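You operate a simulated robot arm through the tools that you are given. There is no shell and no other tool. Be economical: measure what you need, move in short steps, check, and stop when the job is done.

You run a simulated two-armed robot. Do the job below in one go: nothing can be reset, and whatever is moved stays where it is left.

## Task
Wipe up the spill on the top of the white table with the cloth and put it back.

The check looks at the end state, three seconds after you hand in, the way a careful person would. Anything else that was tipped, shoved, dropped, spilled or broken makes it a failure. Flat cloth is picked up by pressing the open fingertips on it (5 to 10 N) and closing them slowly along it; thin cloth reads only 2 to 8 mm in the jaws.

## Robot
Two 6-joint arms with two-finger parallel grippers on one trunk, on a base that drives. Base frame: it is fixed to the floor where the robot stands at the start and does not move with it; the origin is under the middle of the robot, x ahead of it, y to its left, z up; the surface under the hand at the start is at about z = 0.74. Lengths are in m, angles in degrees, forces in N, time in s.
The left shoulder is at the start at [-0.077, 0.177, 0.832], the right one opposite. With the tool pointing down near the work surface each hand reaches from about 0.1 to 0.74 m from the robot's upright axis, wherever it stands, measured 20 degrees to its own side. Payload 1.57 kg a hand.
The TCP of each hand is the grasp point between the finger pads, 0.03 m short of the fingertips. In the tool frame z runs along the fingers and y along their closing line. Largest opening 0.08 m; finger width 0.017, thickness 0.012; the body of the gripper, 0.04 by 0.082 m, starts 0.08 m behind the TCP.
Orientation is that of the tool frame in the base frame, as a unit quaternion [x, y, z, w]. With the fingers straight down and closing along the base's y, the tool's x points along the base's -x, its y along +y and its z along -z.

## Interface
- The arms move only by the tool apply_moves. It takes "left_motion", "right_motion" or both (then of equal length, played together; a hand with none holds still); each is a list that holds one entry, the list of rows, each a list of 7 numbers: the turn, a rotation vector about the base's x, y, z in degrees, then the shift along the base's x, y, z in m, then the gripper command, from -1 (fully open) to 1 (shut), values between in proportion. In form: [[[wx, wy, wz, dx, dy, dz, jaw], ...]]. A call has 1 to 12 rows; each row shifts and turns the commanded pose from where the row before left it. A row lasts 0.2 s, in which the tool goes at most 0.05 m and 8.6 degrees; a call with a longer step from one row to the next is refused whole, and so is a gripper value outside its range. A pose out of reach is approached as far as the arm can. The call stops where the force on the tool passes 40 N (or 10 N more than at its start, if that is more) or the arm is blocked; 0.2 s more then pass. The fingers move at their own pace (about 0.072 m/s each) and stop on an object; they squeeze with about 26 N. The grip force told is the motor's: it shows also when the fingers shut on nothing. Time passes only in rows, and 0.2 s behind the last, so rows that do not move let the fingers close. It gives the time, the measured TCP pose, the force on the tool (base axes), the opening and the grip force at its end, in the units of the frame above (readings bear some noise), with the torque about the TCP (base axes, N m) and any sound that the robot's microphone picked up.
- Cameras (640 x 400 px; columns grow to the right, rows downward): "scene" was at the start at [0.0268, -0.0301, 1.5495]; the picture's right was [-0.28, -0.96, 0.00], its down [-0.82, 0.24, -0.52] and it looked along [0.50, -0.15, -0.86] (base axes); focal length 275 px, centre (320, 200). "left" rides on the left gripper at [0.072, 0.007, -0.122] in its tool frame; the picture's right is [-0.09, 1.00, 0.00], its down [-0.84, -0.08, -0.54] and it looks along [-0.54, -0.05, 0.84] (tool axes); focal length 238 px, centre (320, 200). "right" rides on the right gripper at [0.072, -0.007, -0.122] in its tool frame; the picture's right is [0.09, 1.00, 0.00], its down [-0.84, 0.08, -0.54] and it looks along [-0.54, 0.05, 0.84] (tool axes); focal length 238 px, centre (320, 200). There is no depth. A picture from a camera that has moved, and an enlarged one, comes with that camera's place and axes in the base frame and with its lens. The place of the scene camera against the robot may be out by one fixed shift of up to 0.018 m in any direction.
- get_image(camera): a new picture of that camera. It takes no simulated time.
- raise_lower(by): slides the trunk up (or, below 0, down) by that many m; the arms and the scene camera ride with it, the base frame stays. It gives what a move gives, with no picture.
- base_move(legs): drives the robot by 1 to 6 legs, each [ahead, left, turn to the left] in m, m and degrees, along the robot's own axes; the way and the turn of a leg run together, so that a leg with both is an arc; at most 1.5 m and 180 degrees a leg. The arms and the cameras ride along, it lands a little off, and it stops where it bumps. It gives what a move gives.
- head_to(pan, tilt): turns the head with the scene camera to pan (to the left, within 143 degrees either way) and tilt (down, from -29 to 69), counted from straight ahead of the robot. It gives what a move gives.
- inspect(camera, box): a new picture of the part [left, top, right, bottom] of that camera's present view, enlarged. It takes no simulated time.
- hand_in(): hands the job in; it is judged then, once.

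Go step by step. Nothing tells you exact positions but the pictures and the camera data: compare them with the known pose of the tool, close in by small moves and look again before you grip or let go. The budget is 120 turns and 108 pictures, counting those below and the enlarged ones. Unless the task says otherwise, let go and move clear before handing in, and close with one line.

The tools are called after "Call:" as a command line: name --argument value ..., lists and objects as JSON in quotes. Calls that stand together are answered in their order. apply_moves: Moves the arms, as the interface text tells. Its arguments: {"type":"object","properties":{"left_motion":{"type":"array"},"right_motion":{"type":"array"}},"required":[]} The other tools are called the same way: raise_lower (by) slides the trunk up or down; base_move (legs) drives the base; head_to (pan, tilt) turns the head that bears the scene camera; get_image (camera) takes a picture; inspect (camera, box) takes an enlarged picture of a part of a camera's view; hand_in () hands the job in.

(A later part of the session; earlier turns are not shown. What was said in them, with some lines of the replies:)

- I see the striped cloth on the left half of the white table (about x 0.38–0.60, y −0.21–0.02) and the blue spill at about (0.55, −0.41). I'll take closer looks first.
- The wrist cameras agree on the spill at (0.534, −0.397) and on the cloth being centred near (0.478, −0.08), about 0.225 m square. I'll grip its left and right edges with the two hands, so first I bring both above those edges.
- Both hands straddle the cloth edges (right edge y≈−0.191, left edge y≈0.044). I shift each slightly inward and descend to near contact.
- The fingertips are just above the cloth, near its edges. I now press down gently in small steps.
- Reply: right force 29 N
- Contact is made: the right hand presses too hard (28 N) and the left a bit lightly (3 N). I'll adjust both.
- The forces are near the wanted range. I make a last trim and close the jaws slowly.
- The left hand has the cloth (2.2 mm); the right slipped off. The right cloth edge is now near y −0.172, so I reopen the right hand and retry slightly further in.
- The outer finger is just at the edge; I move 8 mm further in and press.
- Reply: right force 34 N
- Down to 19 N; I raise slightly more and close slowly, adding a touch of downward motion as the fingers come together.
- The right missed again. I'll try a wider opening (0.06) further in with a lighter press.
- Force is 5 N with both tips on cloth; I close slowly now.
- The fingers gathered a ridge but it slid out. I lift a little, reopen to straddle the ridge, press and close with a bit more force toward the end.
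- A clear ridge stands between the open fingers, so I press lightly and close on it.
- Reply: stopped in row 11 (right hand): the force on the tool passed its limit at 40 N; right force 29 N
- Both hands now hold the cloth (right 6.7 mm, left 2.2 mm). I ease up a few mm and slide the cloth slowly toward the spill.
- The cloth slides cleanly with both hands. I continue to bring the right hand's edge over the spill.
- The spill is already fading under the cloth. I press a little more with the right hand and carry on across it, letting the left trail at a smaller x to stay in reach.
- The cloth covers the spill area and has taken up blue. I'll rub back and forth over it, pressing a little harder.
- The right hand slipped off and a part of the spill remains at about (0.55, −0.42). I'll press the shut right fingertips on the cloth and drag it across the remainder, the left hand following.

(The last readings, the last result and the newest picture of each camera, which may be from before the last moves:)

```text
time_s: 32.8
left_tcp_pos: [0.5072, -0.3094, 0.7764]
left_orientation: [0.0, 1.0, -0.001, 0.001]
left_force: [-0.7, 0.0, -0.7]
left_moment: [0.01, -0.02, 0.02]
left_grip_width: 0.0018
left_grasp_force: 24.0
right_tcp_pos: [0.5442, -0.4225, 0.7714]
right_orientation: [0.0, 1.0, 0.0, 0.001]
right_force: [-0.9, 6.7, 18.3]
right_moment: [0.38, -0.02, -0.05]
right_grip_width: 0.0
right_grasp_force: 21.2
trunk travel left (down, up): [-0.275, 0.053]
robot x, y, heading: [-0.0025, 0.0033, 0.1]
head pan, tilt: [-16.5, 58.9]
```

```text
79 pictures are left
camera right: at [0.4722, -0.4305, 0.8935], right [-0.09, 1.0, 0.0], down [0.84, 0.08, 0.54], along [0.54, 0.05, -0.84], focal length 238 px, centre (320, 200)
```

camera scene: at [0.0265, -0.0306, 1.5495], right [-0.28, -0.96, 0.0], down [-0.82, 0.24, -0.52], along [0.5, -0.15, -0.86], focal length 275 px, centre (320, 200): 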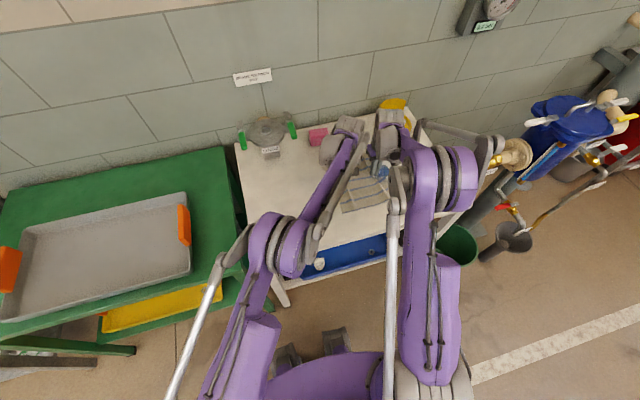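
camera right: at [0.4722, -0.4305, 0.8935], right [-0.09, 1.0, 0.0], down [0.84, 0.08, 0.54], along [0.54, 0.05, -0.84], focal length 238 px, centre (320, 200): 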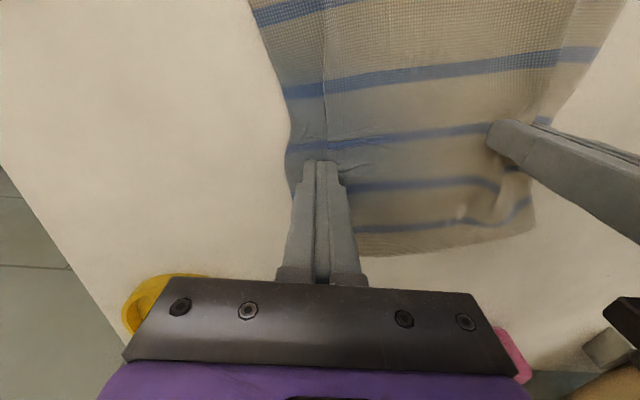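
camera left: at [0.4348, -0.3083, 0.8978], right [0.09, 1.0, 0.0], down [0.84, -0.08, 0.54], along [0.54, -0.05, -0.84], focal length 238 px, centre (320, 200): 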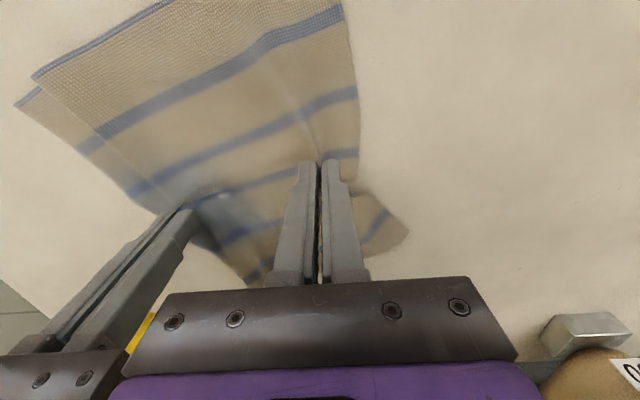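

Friction dragging works well. I rub several strokes over the remaining patch.

Call:
apply_moves --left_motion '[[[0, 0, 0, 0.003, 0.013, 0, 1], [0, 0, 0, 0.003, 0.013, 0, 1], [0, 0, 0, 0.003, 0.013, 0, 1], [0, 0, 0, 0, -0.013, 0, 1], [0, 0, 0, 0, -0.013, 0, 1], [0, 0, 0, 0, -0.013, 0, 1], [0, 0, 0, -0.005, 0.013, 0, 1], [0, 0, 0, -0.005, 0.013, 0, 1], [0, 0, 0, -0.005, 0.013, 0, 1], [0, 0, 0, 0, -0.013, 0, 1], [0, 0, 0, 0, -0.013, 0, 1], [0, 0, 0, 0, -0.01, 0, 1]]]' --right_motion '[[[0, 0, 0, 0.003, 0.013, 0, 1], [0, 0, 0, 0.003, 0.013, 0, 1], [0, 0, 0, 0.003, 0.013, 0, 1], [0, 0, 0, 0, -0.013, 0, 1], [0, 0, 0, 0, -0.013, 0, 1], [0, 0, 0, 0, -0.013, 0, 1], [0, 0, 0, -0.005, 0.013, 0, 1], [0, 0, 0, -0.005, 0.013, 0, 1], [0, 0, 0, -0.005, 0.013, 0, 1], [0, 0, 0, 0, -0.013, 0, 1], [0, 0, 0, 0, -0.013, 0, 1], [0, 0, 0, 0, -0.01, 0, 1]]]'

Call:
apply_moves --left_motion '[[[0, 0, 0, 0, 0.015, 0, 1], [0, 0, 0, 0, 0.015, 0, 1], [0, 0, 0, 0, 0.015, 0, 1], [0, 0, 0, 0, 0.015, 0, 1]]]' --right_motion '[[[0, 0, 0, 0, 0.015, 0, 1], [0, 0, 0, 0, 0.015, 0, 1], [0, 0, 0, 0, 0.015, 0, 1], [0, 0, 0, 0, 0.015, 0, 1]]]'

Call:
get_image --camera "right"

```text
time_s: 35.4
left_tcp_pos: [0.4996, -0.3072, 0.7735]
left_orientation: [0.0, 1.0, -0.002, 0.001]
left_force: [-0.2, -0.4, -0.8]
left_moment: [-0.04, 0.0, 0.02]
left_grip_width: 0.0019
left_grasp_force: 23.7
right_tcp_pos: [0.5389, -0.4183, 0.7717]
right_orientation: [0.0, 1.0, -0.001, 0.001]
right_force: [0.3, 4.9, 13.0]
right_moment: [0.26, -0.05, 0.01]
right_grip_width: 0.0
right_grasp_force: 21.6
trunk travel left (down, up): [-0.275, 0.053]
robot x, y, heading: [-0.0011, 0.0002, 0.0]
head pan, tilt: [-16.5, 58.9]
```

```text
time_s: 36.4
left_tcp_pos: [0.5007, -0.2453, 0.7748]
left_orientation: [0.001, 1.0, -0.001, 0.001]
left_force: [0.1, -0.8, -0.6]
left_moment: [0.0, 0.02, 0.03]
left_grip_width: 0.0021
left_grasp_force: 23.8
right_tcp_pos: [0.5384, -0.3597, 0.7726]
right_orientation: [0.0, 1.0, 0.0, 0.001]
right_force: [0.0, -6.9, 23.1]
right_moment: [0.02, -0.03, -0.02]
right_grip_width: 0.0
right_grasp_force: 21.9
trunk travel left (down, up): [-0.275, 0.053]
robot x, y, heading: [-0.0002, 0.0004, -0.1]
head pan, tilt: [-16.5, 58.9]
```

```text
78 pictures are left
camera right: at [0.466, -0.3674, 0.8935], right [-0.09, 1.0, 0.0], down [0.84, 0.08, 0.54], along [0.54, 0.05, -0.84], focal length 238 px, centre (320, 200)
```

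right: 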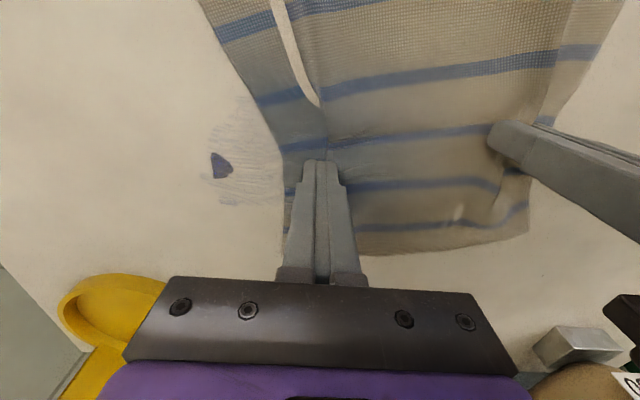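

Only a small blob at (0.543, −0.43) and a faint film remain. I extend the strokes further to y≈−0.45 and vary x.

Call:
apply_moves --left_motion '[[[0, 0, 0, -0.004, -0.018, 0, 1], [0, 0, 0, -0.004, -0.018, 0, 1], [0, 0, 0, -0.004, -0.018, 0, 1], [0, 0, 0, -0.004, -0.018, 0, 1], [0, 0, 0, -0.003, -0.015, 0, 1], [0, 0, 0, 0.007, 0, 0, 1], [0, 0, 0, 0, 0.018, 0, 1], [0, 0, 0, 0, 0.018, 0, 1], [0, 0, 0, 0, 0.018, 0, 1], [0, 0, 0, 0.007, 0, 0, 1], [0, 0, 0, 0, -0.018, 0, 1], [0, 0, 0, 0, -0.018, 0, 1]]]' --right_motion '[[[0, 0, 0, 0, -0.018, 0, 1], [0, 0, 0, 0, -0.018, 0, 1], [0, 0, 0, 0, -0.018, 0, 1], [0, 0, 0, 0, -0.018, 0, 1], [0, 0, 0, 0, -0.015, 0, 1], [0, 0, 0, 0.007, 0, 0, 1], [0, 0, 0, 0, 0.018, 0, 1], [0, 0, 0, 0, 0.018, 0, 1], [0, 0, 0, 0, 0.018, 0, 1], [0, 0, 0, 0.007, 0, 0, 1], [0, 0, 0, 0, -0.018, 0, 1], [0, 0, 0, 0, -0.018, 0, 1]]]'

Call:
get_image --camera "right"

```text
time_s: 39.0
left_tcp_pos: [0.4968, -0.3146, 0.7773]
left_orientation: [-0.001, 1.0, -0.001, 0.001]
left_force: [2.0, -2.0, 0.4]
left_moment: [-0.1, -0.05, 0.05]
left_grip_width: 0.0023
left_grasp_force: 23.3
right_tcp_pos: [0.5538, -0.4279, 0.7722]
right_orientation: [-0.001, 1.0, -0.001, 0.001]
right_force: [0.0, 8.5, 16.0]
right_moment: [0.41, 0.02, 0.01]
right_grip_width: 0.0002
right_grasp_force: 21.0
trunk travel left (down, up): [-0.275, 0.053]
robot x, y, heading: [-0.0021, -0.0004, -0.0]
head pan, tilt: [-16.5, 58.9]
```

```text
77 pictures are left
camera right: at [0.4823, -0.436, 0.8935], right [-0.09, 1.0, 0.0], down [0.84, 0.08, 0.54], along [0.54, 0.05, -0.84], focal length 238 px, centre (320, 200)
```

right: 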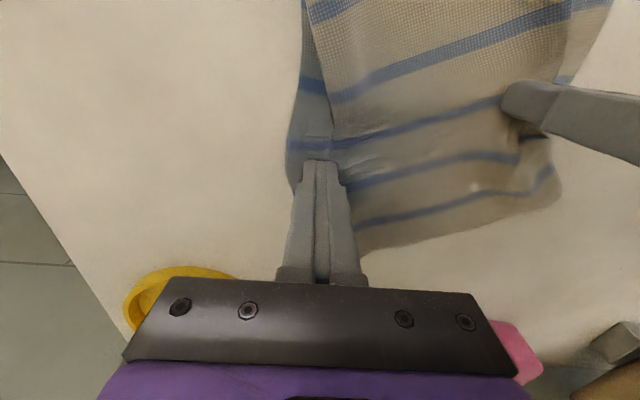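

Still covering well. I continue the strokes through smaller x, then pull back to look.

Call:
apply_moves --left_motion '[[[0, 0, 0, -0.003, -0.014, 0, 1], [0, 0, 0, 0, 0.018, 0, 1], [0, 0, 0, 0, 0.018, 0, 1], [0, 0, 0, 0, 0.018, 0, 1], [0, 0, 0, -0.014, 0, 0, 1], [0, 0, 0, -0.006, -0.018, 0, 1], [0, 0, 0, -0.006, -0.018, 0, 1], [0, 0, 0, -0.006, -0.018, 0, 1], [0, 0, 0, 0, 0.018, 0, 1], [0, 0, 0, 0, 0.018, 0, 1], [0, 0, 0, 0, 0.018, 0, 1], [0, 0, 0, 0, 0.018, 0, 1]]]' --right_motion '[[[0, 0, 0, 0.003, -0.014, 0, 1], [0, 0, 0, 0, 0.018, 0, 1], [0, 0, 0, 0, 0.018, 0, 1], [0, 0, 0, 0, 0.018, 0, 1], [0, 0, 0, -0.014, 0, 0, 1], [0, 0, 0, -0.006, -0.018, 0, 1], [0, 0, 0, -0.006, -0.018, 0, 1], [0, 0, 0, -0.006, -0.018, 0, 1], [0, 0, 0, 0, 0.018, 0, 1], [0, 0, 0, 0, 0.018, 0, 1], [0, 0, 0, 0, 0.018, 0, 1], [0, 0, 0, 0, 0.018, 0, 1]]]'

Call:
get_image --camera "right"

```text
time_s: 41.6
left_tcp_pos: [0.4609, -0.2563, 0.7734]
left_orientation: [0.0, 1.0, -0.001, 0.001]
left_force: [3.2, -4.6, 0.3]
left_moment: [-0.15, -0.1, 0.04]
left_grip_width: 0.0021
left_grasp_force: 23.4
right_tcp_pos: [0.5235, -0.3692, 0.7717]
right_orientation: [0.001, 1.0, 0.0, 0.001]
right_force: [-2.7, 2.5, 10.4]
right_moment: [0.16, 0.1, 0.06]
right_grip_width: 0.0
right_grasp_force: 21.2
trunk travel left (down, up): [-0.275, 0.053]
robot x, y, heading: [0.0021, -0.0012, -0.3]
head pan, tilt: [-16.5, 58.9]
```

```text
76 pictures are left
camera right: at [0.4521, -0.3777, 0.8936], right [-0.09, 1.0, 0.0], down [0.84, 0.08, 0.54], along [0.54, 0.05, -0.84], focal length 238 px, centre (320, 200)
```

right: 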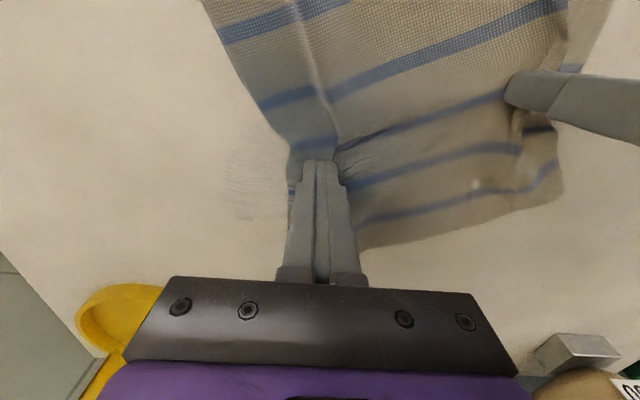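

Only a very faint smear remains near (0.53, −0.42). I do another set of strokes at several x.

Call:
apply_moves --left_motion '[[[0, 0, 0, 0.003, -0.02, 0, 1], [0, 0, 0, 0.003, -0.02, 0, 1], [0, 0, 0, 0.003, -0.02, 0, 1], [0, 0, 0, 0, -0.02, 0, 1], [0, 0, 0, 0.006, 0, 0, 1], [0, 0, 0, 0, 0.02, 0, 1], [0, 0, 0, 0, 0.02, 0, 1], [0, 0, 0, 0, 0.02, 0, 1], [0, 0, 0, 0.008, 0, 0, 1], [0, 0, 0, 0, -0.02, 0, 1], [0, 0, 0, 0, -0.02, 0, 1], [0, 0, 0, 0, -0.02, 0, 1]]]' --right_motion '[[[0, 0, 0, -0.002, -0.02, 0, 1], [0, 0, 0, 0, -0.02, 0, 1], [0, 0, 0, 0, -0.02, 0, 1], [0, 0, 0, 0, -0.02, 0, 1], [0, 0, 0, 0.008, 0, 0, 1], [0, 0, 0, 0, 0.02, 0, 1], [0, 0, 0, 0, 0.02, 0, 1], [0, 0, 0, 0, 0.02, 0, 1], [0, 0, 0, 0.008, 0, 0, 1], [0, 0, 0, 0, -0.02, 0, 1], [0, 0, 0, 0, -0.02, 0, 1], [0, 0, 0, 0, -0.02, 0, 1]]]'

Call:
apply_moves --left_motion '[[[0, 0, 0, 0.006, 0, 0, 1], [0, 0, 0, 0, 0.02, 0, 1], [0, 0, 0, 0, 0.02, 0, 1], [0, 0, 0, 0, 0.02, 0, 1], [0, 0, 0, 0, -0.02, 0, 1], [0, 0, 0, 0, -0.02, 0, 1], [0, 0, 0, 0, -0.02, 0, 1], [0, 0, 0, 0, 0.02, 0, 1], [0, 0, 0, 0, 0.02, 0, 1], [0, 0, 0, 0, 0.02, 0, 1], [0, 0, 0, 0, 0.02, 0, 1]]]' --right_motion '[[[0, 0, 0, 0.008, 0, 0, 1], [0, 0, 0, 0, 0.02, 0, 1], [0, 0, 0, 0, 0.02, 0, 1], [0, 0, 0, 0.008, 0.02, 0, 1], [0, 0, 0, 0, -0.02, 0, 1], [0, 0, 0, 0, -0.02, 0, 1], [0, 0, 0, 0, -0.02, 0, 1], [0, 0, 0, -0.008, 0.02, 0, 1], [0, 0, 0, -0.006, 0.02, 0, 1], [0, 0, 0, 0, 0.02, 0, 1], [0, 0, 0, 0, 0.02, 0, 1]]]'

Call:
get_image --camera "right"

```text
time_s: 43.9
left_tcp_pos: [0.4828, -0.3045, 0.7759]
left_orientation: [-0.001, 1.0, -0.001, 0.001]
left_force: [-0.2, -0.1, 0.0]
left_moment: [-0.01, -0.04, 0.01]
left_grip_width: 0.0022
left_grasp_force: 23.8
right_tcp_pos: [0.5371, -0.4128, 0.7718]
right_orientation: [-0.002, 1.0, 0.003, 0.001]
right_force: [-1.5, 4.1, 28.3]
right_moment: [0.31, 0.07, 0.02]
right_grip_width: 0.0
right_grasp_force: 20.9
trunk travel left (down, up): [-0.275, 0.053]
robot x, y, heading: [0.0006, 0.0028, 0.3]
head pan, tilt: [-16.5, 58.9]
stopped in row 11 (right hand): the force on the tool passed its limit at 42 N (the readings are from after the stop); the commanded pose is now the measured one
```

```text
time_s: 44.4
left_tcp_pos: [0.4892, -0.2994, 0.7778]
left_orientation: [0.0, 1.0, -0.001, 0.0]
left_force: [1.1, -1.3, 0.4]
left_moment: [-0.06, -0.02, 0.02]
left_grip_width: 0.0019
left_grasp_force: 23.4
right_tcp_pos: [0.5439, -0.4146, 0.7721]
right_orientation: [0.0, 1.0, 0.001, -0.001]
right_force: [-8.1, 2.4, 23.0]
right_moment: [0.24, 0.26, 0.07]
right_grip_width: 0.0001
right_grasp_force: 21.4
trunk travel left (down, up): [-0.275, 0.053]
robot x, y, heading: [-0.0004, 0.0029, 0.1]
head pan, tilt: [-16.5, 58.9]
stopped in row 2 (right hand): the force on the tool passed its limit at 42 N (the readings are from after the stop); the commanded pose is now the measured one
```

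```text
75 pictures are left
camera right: at [0.4721, -0.4223, 0.8937], right [-0.09, 1.0, 0.0], down [0.84, 0.08, 0.54], along [0.54, 0.05, -0.84], focal length 238 px, centre (320, 200)
```

right: 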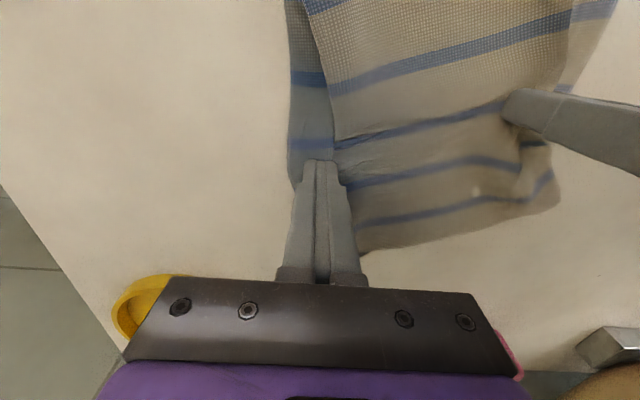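

The press had grown too strong; I ease the right hand by 0.8 mm and finish the strokes.

Call:
apply_moves --left_motion '[[[0, 0, 0, 0, 0, 0, 1], [0, 0, 0, 0, 0.02, 0, 1], [0, 0, 0, 0, 0.02, 0, 1], [0, 0, 0, 0.006, 0, 0, 1], [0, 0, 0, 0, -0.02, 0, 1], [0, 0, 0, 0, -0.02, 0, 1], [0, 0, 0, 0, -0.02, 0, 1], [0, 0, 0, 0, 0.02, 0, 1], [0, 0, 0, 0, 0.02, 0, 1], [0, 0, 0, 0, 0.02, 0, 1], [0, 0, 0, 0, 0.02, 0, 1]]]' --right_motion '[[[0, 0, 0, 0, 0, 0.0008, 1], [0, 0, 0, 0, 0.02, 0, 1], [0, 0, 0, 0, 0.02, 0, 1], [0, 0, 0, 0.008, 0, 0, 1], [0, 0, 0, 0, -0.02, 0, 1], [0, 0, 0, 0, -0.02, 0, 1], [0, 0, 0, 0, -0.02, 0, 1], [0, 0, 0, -0.008, 0.02, 0, 1], [0, 0, 0, -0.006, 0.02, 0, 1], [0, 0, 0, 0, 0.02, 0, 1], [0, 0, 0, 0, 0.02, 0, 1]]]'

Call:
get_image --camera "right"

```text
time_s: 46.6
left_tcp_pos: [0.4951, -0.2678, 0.7768]
left_orientation: [0.0, 1.0, -0.001, 0.001]
left_force: [0.3, 0.4, -0.9]
left_moment: [-0.02, 0.0, 0.01]
left_grip_width: 0.0023
left_grasp_force: 24.0
right_tcp_pos: [0.5376, -0.3832, 0.7715]
right_orientation: [0.001, 1.0, 0.0, -0.001]
right_force: [-2.9, 2.6, 22.1]
right_moment: [0.24, 0.1, 0.06]
right_grip_width: 0.0
right_grasp_force: 21.4
trunk travel left (down, up): [-0.275, 0.053]
robot x, y, heading: [0.0012, 0.001, 0.0]
head pan, tilt: [-16.5, 58.9]
stopped in row 10 (right hand): the force on the tool passed its limit at 43 N (the readings are from after the stop); the commanded pose is now the measured one
```

```text
74 pictures are left
camera right: at [0.4658, -0.3911, 0.8937], right [-0.09, 1.0, 0.0], down [0.84, 0.08, 0.54], along [0.54, 0.05, -0.84], focal length 238 px, centre (320, 200)
```

right: 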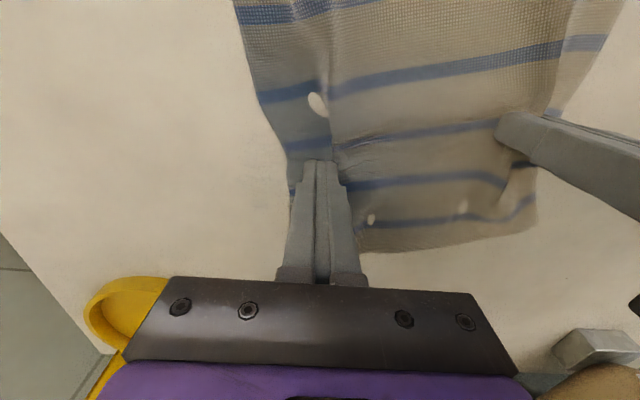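

I ease the press and pull back further to uncover the wiped area.

Call:
apply_moves --left_motion '[[[0, 0, 0, 0, 0, 0, 1], [0, 0, 0, 0, 0.018, 0, 1], [0, 0, 0, 0, 0.018, 0, 1], [0, 0, 0, 0, 0.018, 0, 1], [0, 0, 0, 0, 0.018, 0, 1]]]' --right_motion '[[[0, 0, 0, 0, 0, 0.001, 1], [0, 0, 0, 0, 0.018, 0, 1], [0, 0, 0, 0, 0.018, 0, 1], [0, 0, 0, 0, 0.018, 0, 1], [0, 0, 0, 0, 0.018, 0, 1]]]'

Call:
inspect --camera "right" --box '[60, 30, 380, 270]'

Call:
get_image --camera "left"

```text
time_s: 47.8
left_tcp_pos: [0.4948, -0.1962, 0.7777]
left_orientation: [0.0, 1.0, -0.001, 0.0]
left_force: [1.2, -0.4, -0.3]
left_moment: [-0.02, 0.01, 0.02]
left_grip_width: 0.0019
left_grasp_force: 23.2
right_tcp_pos: [0.5392, -0.3118, 0.771]
right_orientation: [0.001, 1.0, -0.001, 0.0]
right_force: [-1.5, -7.0, 24.6]
right_moment: [-0.04, 0.01, 0.02]
right_grip_width: 0.0
right_grasp_force: 21.4
trunk travel left (down, up): [-0.275, 0.053]
robot x, y, heading: [0.0035, 0.0, -0.3]
head pan, tilt: [-16.5, 58.9]
```

```text
1.67 times, centred on (220, 150) of right
camera zoom: at [0.4659, -0.3197, 0.8936], right [-0.09, 1.0, 0.0], down [0.84, 0.08, 0.54], along [0.54, 0.05, -0.84], focal length 397 px, centre (487, 283)
```

zoom: 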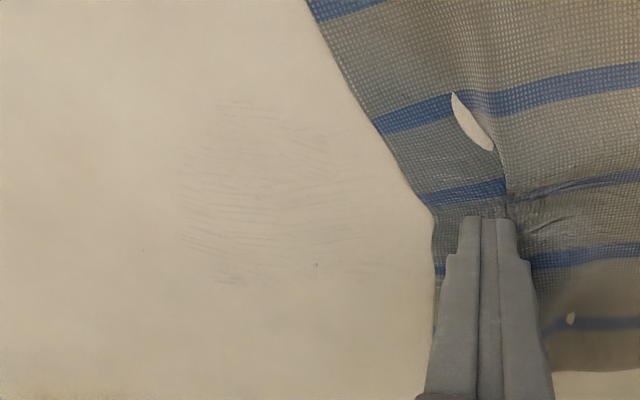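

```text
72 pictures are left
camera left: at [0.4232, -0.1879, 0.9005], right [0.09, 1.0, 0.0], down [0.84, -0.08, 0.54], along [0.54, -0.05, -0.84], focal length 238 px, centre (320, 200)
```

left: 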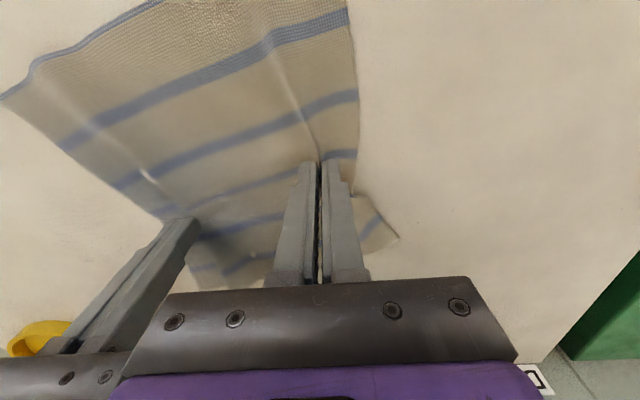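

Only faint streaks remain at x 0.50–0.575, y −0.44…−0.37. One more full set of moderate strokes over that area.

Call:
apply_moves --left_motion '[[[0, 0, 0, -0.002, -0.019, 0, 1], [0, 0, 0, -0.002, -0.019, 0, 1], [0, 0, 0, -0.002, -0.019, 0, 1], [0, 0, 0, -0.002, -0.019, 0, 1], [0, 0, 0, -0.002, -0.019, 0, 1], [0, 0, 0, -0.002, -0.019, 0, 1], [0, 0, 0, -0.002, -0.019, 0, 1], [0, 0, 0, 0.009, 0, 0, 1], [0, 0, 0, 0, 0.02, 0, 1], [0, 0, 0, 0, 0.02, 0, 1], [0, 0, 0, 0, 0.02, 0, 1], [0, 0, 0, 0, 0.02, 0, 1]]]' --right_motion '[[[0, 0, 0, -0.005, -0.019, 0.0005, 1], [0, 0, 0, -0.005, -0.019, 0, 1], [0, 0, 0, -0.005, -0.019, 0, 1], [0, 0, 0, -0.005, -0.019, 0, 1], [0, 0, 0, -0.005, -0.019, 0, 1], [0, 0, 0, -0.005, -0.019, 0, 1], [0, 0, 0, -0.005, -0.019, 0, 1], [0, 0, 0, 0.011, 0, 0, 1], [0, 0, 0, 0, 0.02, 0, 1], [0, 0, 0, 0, 0.02, 0, 1], [0, 0, 0, 0, 0.02, 0, 1], [0, 0, 0, 0, 0.02, 0, 1]]]'

Call:
get_image --camera "right"

```text
time_s: 50.4
left_tcp_pos: [0.4921, -0.2502, 0.7748]
left_orientation: [0.0, 1.0, -0.001, 0.0]
left_force: [0.7, 0.8, -0.6]
left_moment: [0.01, 0.0, -0.01]
left_grip_width: 0.0023
left_grasp_force: 23.5
right_tcp_pos: [0.5161, -0.3654, 0.7723]
right_orientation: [0.0, 1.0, -0.001, -0.001]
right_force: [0.3, 0.2, 0.0]
right_moment: [-0.02, 0.01, -0.01]
right_grip_width: 0.0002
right_grasp_force: 20.9
trunk travel left (down, up): [-0.275, 0.053]
robot x, y, heading: [-0.0018, -0.0005, 0.1]
head pan, tilt: [-16.5, 58.9]
```

```text
71 pictures are left
camera right: at [0.4436, -0.3724, 0.8945], right [-0.09, 1.0, 0.0], down [0.84, 0.08, 0.54], along [0.54, 0.05, -0.84], focal length 238 px, centre (320, 200)
```

right: 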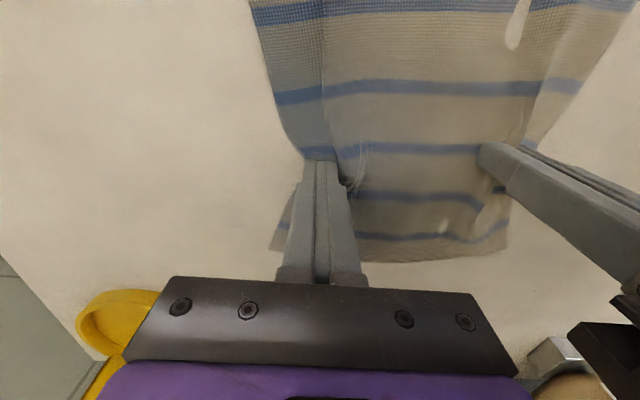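

The finger is near the cloth's edge with no press; I shift it inward, press again and rub at larger x.

Call:
apply_moves --right_motion '[[[0, 0, 0, 0, 0, 0.006, 1], [0, 0, 0, 0.004, 0.015, 0, 1], [0, 0, 0, 0, 0, -0.005, 1], [0, 0, 0, 0, 0, -0.0015, 1], [0, 0, 0, 0, 0, 0, 1]]]'

```text
time_s: 51.6
left_tcp_pos: [0.4912, -0.251, 0.7757]
left_orientation: [0.0, 1.0, 0.0, 0.0]
left_force: [0.2, -1.5, 0.2]
left_moment: [0.0, 0.04, 0.03]
left_grip_width: 0.0022
left_grasp_force: 24.1
right_tcp_pos: [0.5205, -0.3499, 0.7724]
right_orientation: [0.001, 1.0, -0.001, -0.001]
right_force: [-0.9, -1.1, 7.0]
right_moment: [0.04, 0.07, -0.01]
right_grip_width: 0.0001
right_grasp_force: 21.6
trunk travel left (down, up): [-0.275, 0.053]
robot x, y, heading: [-0.0005, -0.0007, -0.0]
head pan, tilt: [-16.5, 58.9]
```

Call:
apply_moves --left_motion '[[[0, 0, 0, 0, -0.019, 0, 1], [0, 0, 0, 0, -0.019, 0, 1], [0, 0, 0, 0, -0.019, 0, 1], [0, 0, 0, 0, -0.018, 0, 1], [0, 0, 0, 0.005, 0, 0, 1], [0, 0, 0, 0, 0.02, 0, 1], [0, 0, 0, 0, 0.02, 0, 1], [0, 0, 0, 0, 0.02, 0, 1], [0, 0, 0, 0.01, 0, 0, 1], [0, 0, 0, 0, -0.02, 0, 1], [0, 0, 0, 0, -0.02, 0, 1], [0, 0, 0, 0, -0.02, 0, 1]]]' --right_motion '[[[0, 0, 0, 0.002, -0.025, -0.0004, 1], [0, 0, 0, 0.002, -0.025, 0, 1], [0, 0, 0, 0.002, -0.024, 0, 1], [0, 0, 0, 0.002, -0.02, 0, 1], [0, 0, 0, 0.01, 0, 0, 1], [0, 0, 0, 0, 0.02, 0, 1], [0, 0, 0, 0, 0.02, 0, 1], [0, 0, 0, 0, 0.02, 0, 1], [0, 0, 0, 0.012, 0, 0, 1], [0, 0, 0, 0, -0.02, 0, 1], [0, 0, 0, 0, -0.02, 0, 1], [0, 0, 0, 0, -0.02, 0, 1]]]'

Call:
apply_moves --left_motion '[[[0, 0, 0, -0.005, 0.02, 0, 1], [0, 0, 0, 0, 0.02, 0, 1], [0, 0, 0, 0, 0.02, 0, 1], [0, 0, 0, 0, 0.02, 0, 1], [0, 0, 0, 0, 0.02, 0, 1], [0, 0, 0, 0, 0.02, 0, 1]]]' --right_motion '[[[0, 0, 0, -0.009, 0.02, 0, 1], [0, 0, 0, 0, 0.02, 0, 1], [0, 0, 0, 0, 0.02, 0, 1], [0, 0, 0, 0, 0.02, 0, 1], [0, 0, 0, 0, 0.02, 0, 1], [0, 0, 0, 0, 0.02, 0, 1]]]'

Call:
inspect --camera "right" --box '[60, 30, 380, 270]'

```text
time_s: 54.2
left_tcp_pos: [0.5062, -0.3226, 0.7777]
left_orientation: [0.001, 1.0, -0.002, 0.002]
left_force: [0.8, -1.3, -1.2]
left_moment: [-0.04, 0.0, 0.02]
left_grip_width: 0.0017
left_grasp_force: 23.4
right_tcp_pos: [0.5492, -0.4412, 0.7723]
right_orientation: [0.0, 1.0, 0.001, 0.0]
right_force: [-3.0, 6.4, 25.6]
right_moment: [0.43, 0.09, 0.02]
right_grip_width: 0.0002
right_grasp_force: 21.0
trunk travel left (down, up): [-0.275, 0.053]
robot x, y, heading: [0.0011, -0.002, 0.1]
head pan, tilt: [-16.5, 58.9]
stopped in row 12 (right hand): the force on the tool passed its limit at 43 N (the readings are from after the stop); the commanded pose is now the measured one
```

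```text
time_s: 54.9
left_tcp_pos: [0.5011, -0.2853, 0.7756]
left_orientation: [0.0, 1.0, -0.001, 0.001]
left_force: [1.4, -1.7, 0.6]
left_moment: [-0.04, -0.04, 0.05]
left_grip_width: 0.0022
left_grasp_force: 24.2
right_tcp_pos: [0.5388, -0.4075, 0.7727]
right_orientation: [0.001, 1.0, 0.0, -0.001]
right_force: [-4.9, 5.3, 23.9]
right_moment: [0.39, 0.15, 0.05]
right_grip_width: 0.0
right_grasp_force: 21.1
trunk travel left (down, up): [-0.275, 0.053]
robot x, y, heading: [-0.0031, 0.0019, -0.0]
head pan, tilt: [-16.5, 58.9]
stopped in row 3 (right hand): the force on the tool passed its limit at 42 N (the readings are from after the stop); the commanded pose is now the measured one
```

```text
1.67 times, centred on (220, 150) of right
camera zoom: at [0.467, -0.4144, 0.8938], right [-0.09, 1.0, 0.0], down [0.84, 0.07, 0.54], along [0.54, 0.05, -0.84], focal length 397 px, centre (487, 283)
```

zoom: 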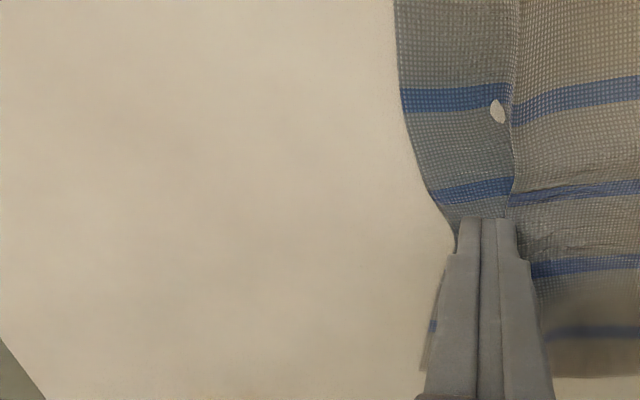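

I lift the right hand off the cloth, clear of it, to view the wiped area while the left pulls the cloth back a little.

Call:
apply_moves --left_motion '[[[0, 0, 0, 0, 0, 0, 1], [0, 0, 0, 0, 0, 0, 1], [0, 0, 0, 0, 0.018, 0, 1], [0, 0, 0, 0, 0.018, 0, 1], [0, 0, 0, 0, 0.018, 0, 1], [0, 0, 0, 0, 0.018, 0, 1], [0, 0, 0, 0, 0.018, 0, 1]]]' --right_motion '[[[0, 0, 0, 0, 0, 0.01, 1], [0, 0, 0, 0, 0, 0.03, 1], [0, 0, 0, 0, 0, 0.03, 1], [0, 0, 0, 0, 0, 0.02, 1], [0, 0, 0, -0.02, -0.02, 0, 1], [0, 0, 0, -0.02, 0, 0, 1], [0, 0, 0, 0, 0, 0, 1]]]'

Call:
get_image --camera "right"

Call:
get_image --camera "left"

```text
time_s: 56.5
left_tcp_pos: [0.5023, -0.1958, 0.777]
left_orientation: [0.001, 1.0, -0.001, 0.0]
left_force: [0.1, -0.6, -0.4]
left_moment: [-0.01, 0.04, 0.05]
left_grip_width: 0.0022
left_grasp_force: 24.0
right_tcp_pos: [0.5001, -0.4294, 0.858]
right_orientation: [0.002, 1.0, 0.0, -0.002]
right_force: [0.0, -0.4, 0.2]
right_moment: [-0.01, -0.01, 0.0]
right_grip_width: 0.0002
right_grasp_force: 21.3
trunk travel left (down, up): [-0.275, 0.053]
robot x, y, heading: [-0.0015, -0.0008, -0.2]
head pan, tilt: [-16.5, 58.9]
```

```text
69 pictures are left
camera right: at [0.4281, -0.4358, 0.9799], right [-0.09, 1.0, 0.0], down [0.84, 0.07, 0.54], along [0.54, 0.05, -0.84], focal length 238 px, centre (320, 200)
```

right: 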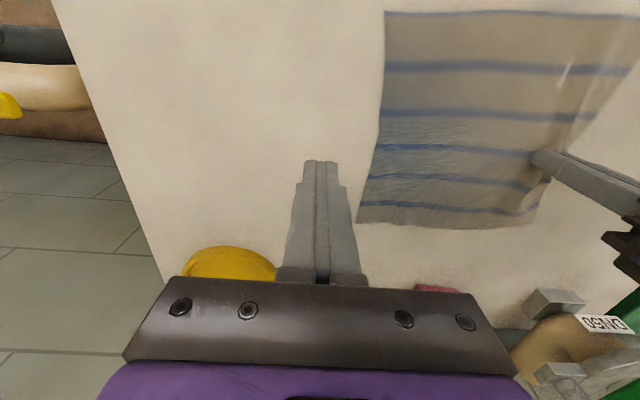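

```text
68 pictures are left
camera left: at [0.4302, -0.1867, 0.8998], right [0.09, 1.0, 0.0], down [0.84, -0.08, 0.54], along [0.54, -0.05, -0.84], focal length 238 px, centre (320, 200)
```

left: 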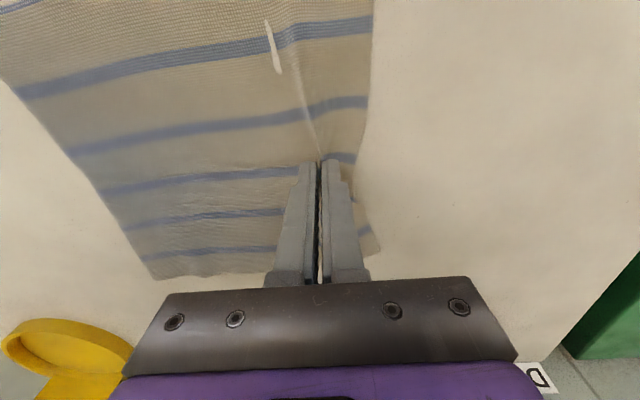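

The cloth lies flat and the table looks clean. I back the right hand off to inspect the spill spot unobstructed.

Call:
apply_moves --right_motion '[[[0, 0, 0, -0.03, 0, 0.03, 1], [0, 0, 0, -0.03, 0, 0.03, 1], [0, 0, 0, -0.03, -0.01, 0.02, 1], [0, 0, 0, -0.03, -0.01, 0.02, 1]]]'

Call:
inspect --camera "right" --box '[160, 120, 480, 320]'

Call:
inspect --camera "scene" --box '[230, 60, 480, 290]'

```text
time_s: 57.5
left_tcp_pos: [0.501, -0.195, 0.7771]
left_orientation: [0.001, 1.0, -0.001, 0.0]
left_force: [-0.1, -0.3, 0.5]
left_moment: [-0.04, 0.02, 0.0]
left_grip_width: 0.0023
left_grasp_force: 23.3
right_tcp_pos: [0.3793, -0.4486, 0.9587]
right_orientation: [0.001, 1.0, -0.001, 0.0]
right_force: [-1.1, -0.6, 0.1]
right_moment: [0.03, -0.01, 0.0]
right_grip_width: 0.0
right_grasp_force: 21.6
trunk travel left (down, up): [-0.275, 0.053]
robot x, y, heading: [0.0042, 0.0024, -0.1]
head pan, tilt: [-16.5, 58.9]
```

```text
2.00 times, centred on (320, 220) of right
camera zoom: at [0.307, -0.4558, 1.0812], right [-0.09, 1.0, 0.0], down [0.84, 0.07, 0.54], along [0.54, 0.05, -0.84], focal length 477 px, centre (320, 160)
```

zoom: 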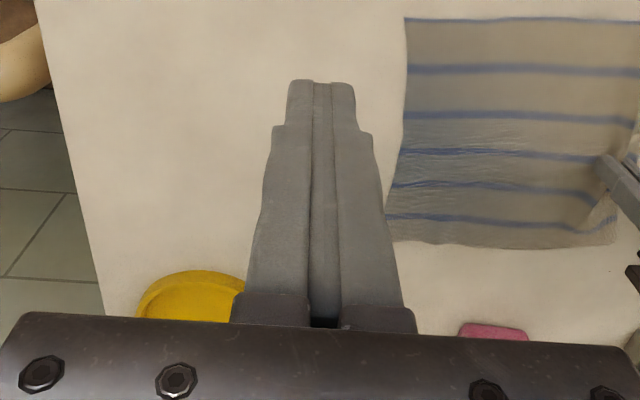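

```text
1.74 times, centred on (355, 175) of scene
camera zoom: at [0.0257, -0.0295, 1.5495], right [-0.28, -0.96, 0.0], down [-0.82, 0.24, -0.52], along [0.5, -0.15, -0.86], focal length 479 px, centre (259, 244)
```

zoom: 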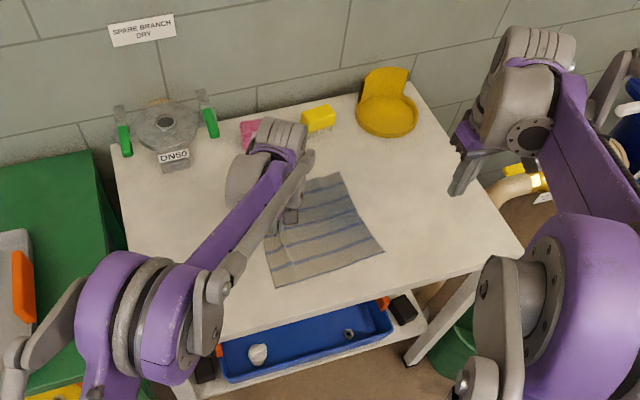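

Call:
inspect --camera "scene" --box '[345, 145, 425, 200]'

```text
7.27 times, centred on (385, 172) of scene
camera zoom: at [0.0257, -0.0295, 1.5495], right [-0.28, -0.96, 0.0], down [-0.82, 0.24, -0.52], along [0.5, -0.15, -0.86], focal length 2003 px, centre (-153, 400)
```

zoom: 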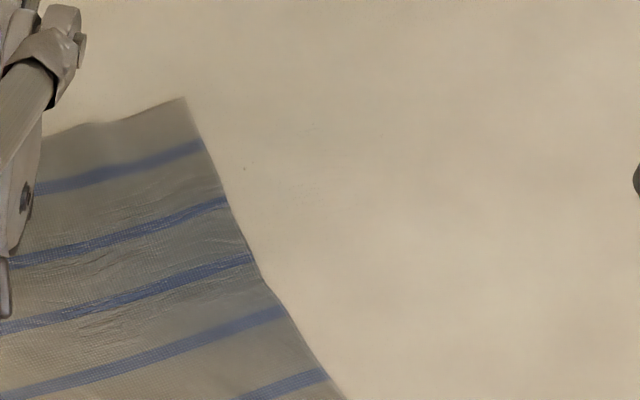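

The spill spot is clean. Now the left hand pulls the cloth back to its original place.

Call:
apply_moves --left_motion '[[[0, 0, 0, -0.0018, 0.019, 0, 1], [0, 0, 0, -0.0018, 0.019, 0, 1], [0, 0, 0, -0.0018, 0.019, 0, 1], [0, 0, 0, -0.0018, 0.019, 0, 1], [0, 0, 0, -0.0018, 0.019, 0, 1], [0, 0, 0, -0.0018, 0.019, 0, 1], [0, 0, 0, -0.0018, 0.019, 0, 1], [0, 0, 0, -0.0018, 0.019, 0, 1], [0, 0, 0, -0.0018, 0.019, 0, 1], [0, 0, 0, -0.0018, 0.019, 0, 1]]]'

Call:
get_image --camera "left"

Call:
inspect --camera "scene" --box '[230, 60, 480, 290]'

Call:
get_image --camera "right"

```text
time_s: 59.7
left_tcp_pos: [0.4825, -0.0083, 0.7751]
left_orientation: [0.001, 1.0, -0.001, -0.001]
left_force: [1.1, 0.2, -0.6]
left_moment: [-0.04, 0.0, 0.02]
left_grip_width: 0.0021
left_grasp_force: 23.2
right_tcp_pos: [0.3807, -0.4482, 0.9577]
right_orientation: [0.001, 1.0, 0.0, -0.001]
right_force: [0.1, 0.0, 0.2]
right_moment: [-0.05, 0.01, -0.02]
right_grip_width: 0.0
right_grasp_force: 21.4
trunk travel left (down, up): [-0.275, 0.053]
robot x, y, heading: [-0.0032, -0.0007, 0.2]
head pan, tilt: [-16.5, 58.9]
```

```text
64 pictures are left
camera left: at [0.4103, 0.0009, 0.8976], right [0.09, 1.0, 0.0], down [0.84, -0.08, 0.54], along [0.54, -0.05, -0.84], focal length 238 px, centre (320, 200)
```

left: 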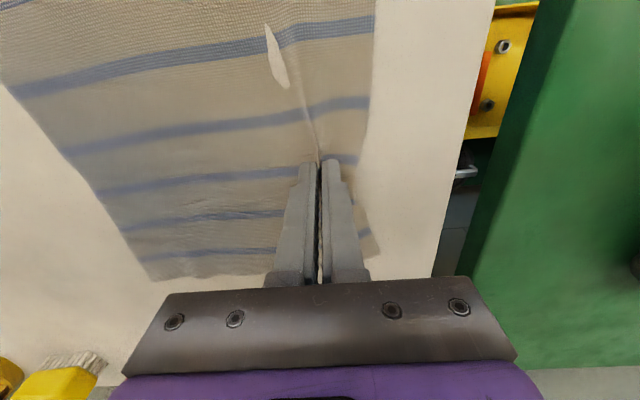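

```text
1.74 times, centred on (355, 175) of scene
camera zoom: at [0.0266, -0.0294, 1.5495], right [-0.28, -0.96, 0.0], down [-0.82, 0.24, -0.52], along [0.5, -0.15, -0.86], focal length 479 px, centre (259, 244)
```

zoom: 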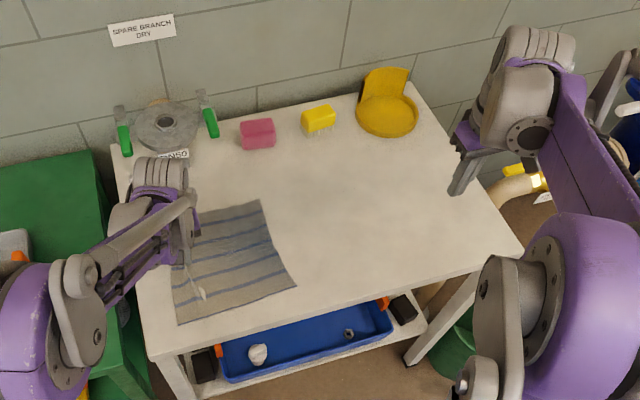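

```text
62 pictures are left
camera right: at [0.3081, -0.4558, 1.0809], right [-0.09, 1.0, 0.0], down [0.84, 0.07, 0.54], along [0.54, 0.05, -0.84], focal length 238 px, centre (320, 200)
```

right: 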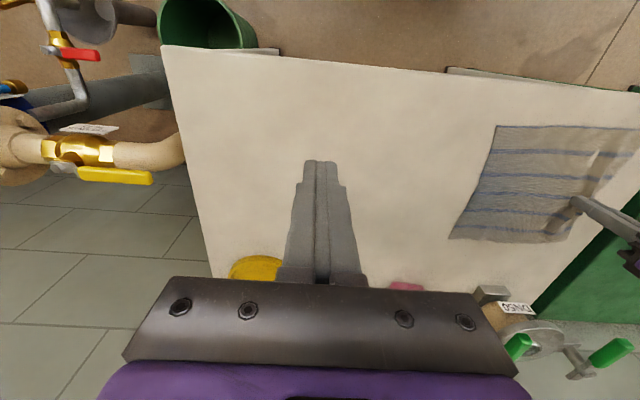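

The cloth is back almost exactly on its original outline. I lower the left fingertips to the table and open slowly so the pinch flattens.

Call:
apply_moves --left_motion '[[[0, 0, 0, 0, 0.003, -0.003, 1], [0, 0, 0, 0, 0, -0.001, 1], [0, 0, 0, 0, 0, 0, 0.9], [0, 0, 0, 0, 0, 0, 0.75], [0, 0, 0, 0, 0, 0, 0.6], [0, 0, 0, 0, 0, 0, 0.45], [0, 0, 0, 0, 0, 0, 0.3], [0, 0, 0, 0, 0, 0, 0.15], [0, 0, 0, 0, 0, 0, 0]]]'

Call:
get_image --camera "left"

```text
time_s: 61.7
left_tcp_pos: [0.4813, -0.0047, 0.7716]
left_orientation: [0.001, 1.0, -0.001, 0.001]
left_force: [-0.4, -1.8, 11.4]
left_moment: [0.19, -0.07, 0.01]
left_grip_width: 0.0367
left_grasp_force: 0.1
right_tcp_pos: [0.3796, -0.4496, 0.9593]
right_orientation: [0.002, 1.0, 0.0, -0.001]
right_force: [-0.7, -0.6, 0.5]
right_moment: [0.0, 0.02, -0.03]
right_grip_width: 0.0
right_grasp_force: 21.3
trunk travel left (down, up): [-0.275, 0.053]
robot x, y, heading: [0.0016, 0.0019, -0.2]
head pan, tilt: [-16.5, 58.9]
```

```text
61 pictures are left
camera left: at [0.4097, 0.0038, 0.8941], right [0.09, 1.0, 0.0], down [0.84, -0.08, 0.54], along [0.54, -0.05, -0.84], focal length 238 px, centre (320, 200)
```

left: 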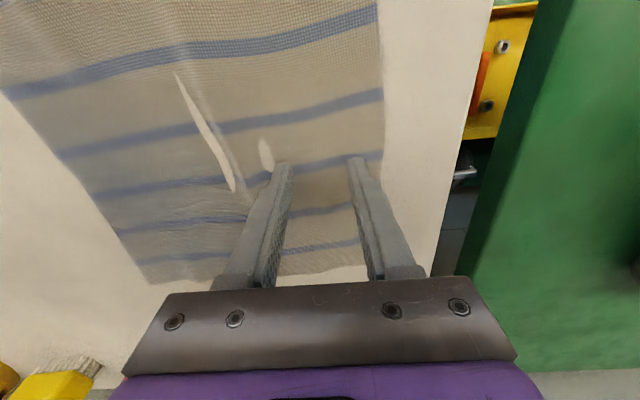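

The left edge is back near y 0.041, with a small ridge inboard. I lift the left hand straight up and away to look.

Call:
apply_moves --left_motion '[[[0, 0, 0, 0, 0, 0.01, 0], [0, 0, 0, 0, 0, 0.03, 0], [0, 0, 0, 0, 0, 0.04, 0], [0, 0, 0, 0, 0, 0.04, 0], [0, 0, 0, -0.03, 0.03, 0.02, 0], [0, 0, 0, -0.04, 0.03, 0, 0], [0, 0, 0, -0.04, 0.03, 0, 0], [0, 0, 0, -0.04, 0.03, 0, 0], [0, 0, 0, 0, 0, 0, 0]]]'

Call:
inspect --camera "scene" --box '[240, 130, 380, 260]'

Call:
get_image --camera "left"

```text
time_s: 63.7
left_tcp_pos: [0.3325, 0.1178, 0.9149]
left_orientation: [0.001, 1.0, 0.0, 0.0]
left_force: [-0.1, 0.3, -0.4]
left_moment: [0.02, 0.0, 0.01]
left_grip_width: 0.0399
left_grasp_force: 0.2
right_tcp_pos: [0.3794, -0.4487, 0.9589]
right_orientation: [0.002, 1.0, 0.0, -0.002]
right_force: [0.2, -1.1, 0.7]
right_moment: [-0.01, 0.04, 0.0]
right_grip_width: 0.0
right_grasp_force: 21.5
trunk travel left (down, up): [-0.275, 0.053]
robot x, y, heading: [0.0005, -0.0014, 0.1]
head pan, tilt: [-16.5, 58.9]
```

```text
3.08 times, centred on (310, 195) of scene
camera zoom: at [0.0279, -0.0303, 1.5496], right [-0.28, -0.96, 0.0], down [-0.82, 0.24, -0.52], along [0.49, -0.15, -0.86], focal length 847 px, centre (351, 215)
```

zoom: 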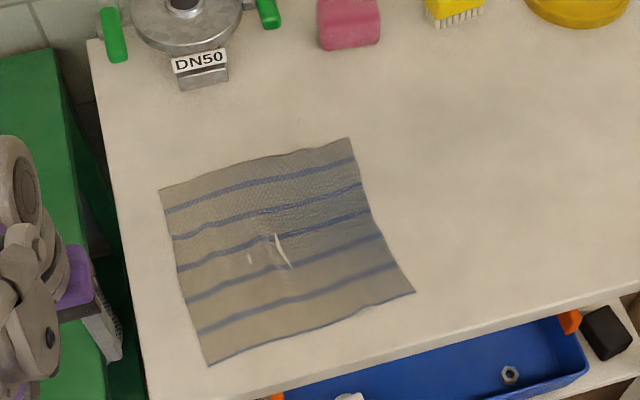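

```text
59 pictures are left
camera left: at [0.2606, 0.1264, 1.0378], right [0.09, 1.0, 0.0], down [0.84, -0.08, 0.54], along [0.54, -0.05, -0.84], focal length 238 px, centre (320, 200)
```

left: 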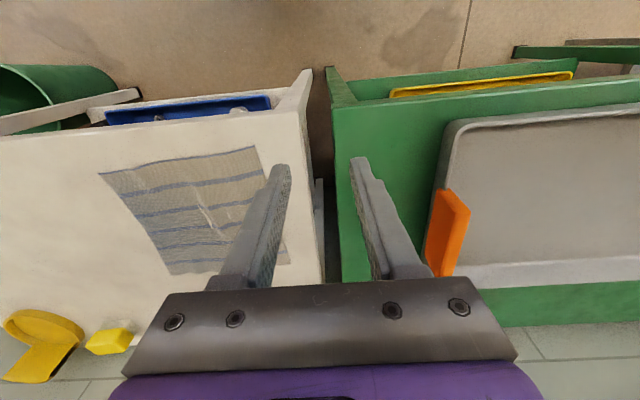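

The cloth's corners match the original within a couple of pixels. One last close look at the former spill area.

Call:
inspect --camera "scene" --box '[325, 135, 425, 205]'

Call:
get_image --camera "scene"

```text
5.71 times, centred on (375, 170) of scene
camera zoom: at [0.0279, -0.0303, 1.5496], right [-0.28, -0.96, 0.0], down [-0.82, 0.24, -0.52], along [0.49, -0.15, -0.86], focal length 1574 px, centre (6, 371)
```

zoom: 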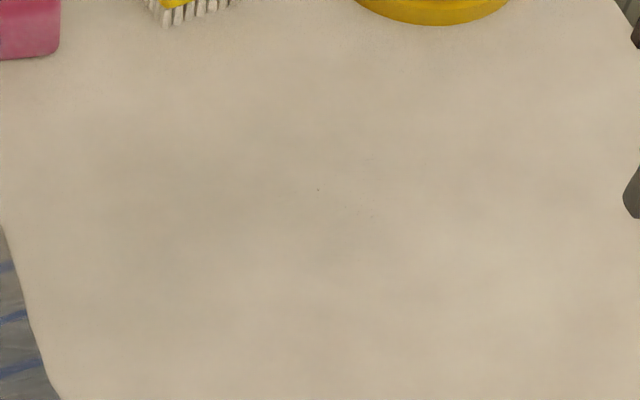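

```text
57 pictures are left
camera scene: at [0.0279, -0.0303, 1.5496], right [-0.28, -0.96, 0.0], down [-0.82, 0.24, -0.52], along [0.49, -0.15, -0.86], focal length 275 px, centre (320, 200)
```

scene: 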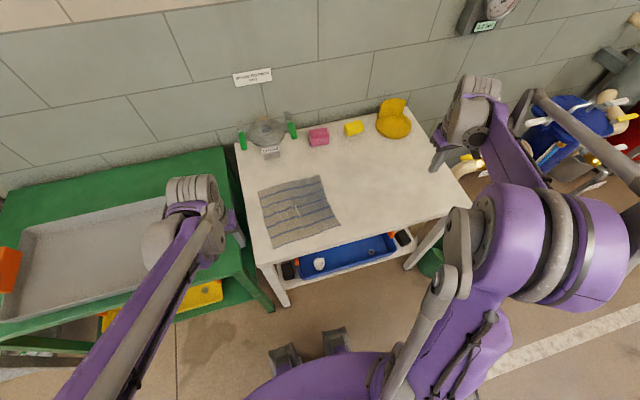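

The table is clean, the cloth is back in place, nothing else was disturbed and both hands are clear, so I'm handing in.

Call:
hand_in

```text
The job is handed in.
```

I wiped up the spill and put the cloth back on its original spot. It has picked up a blue stain and one small ridge, and nothing else on the table was moved.
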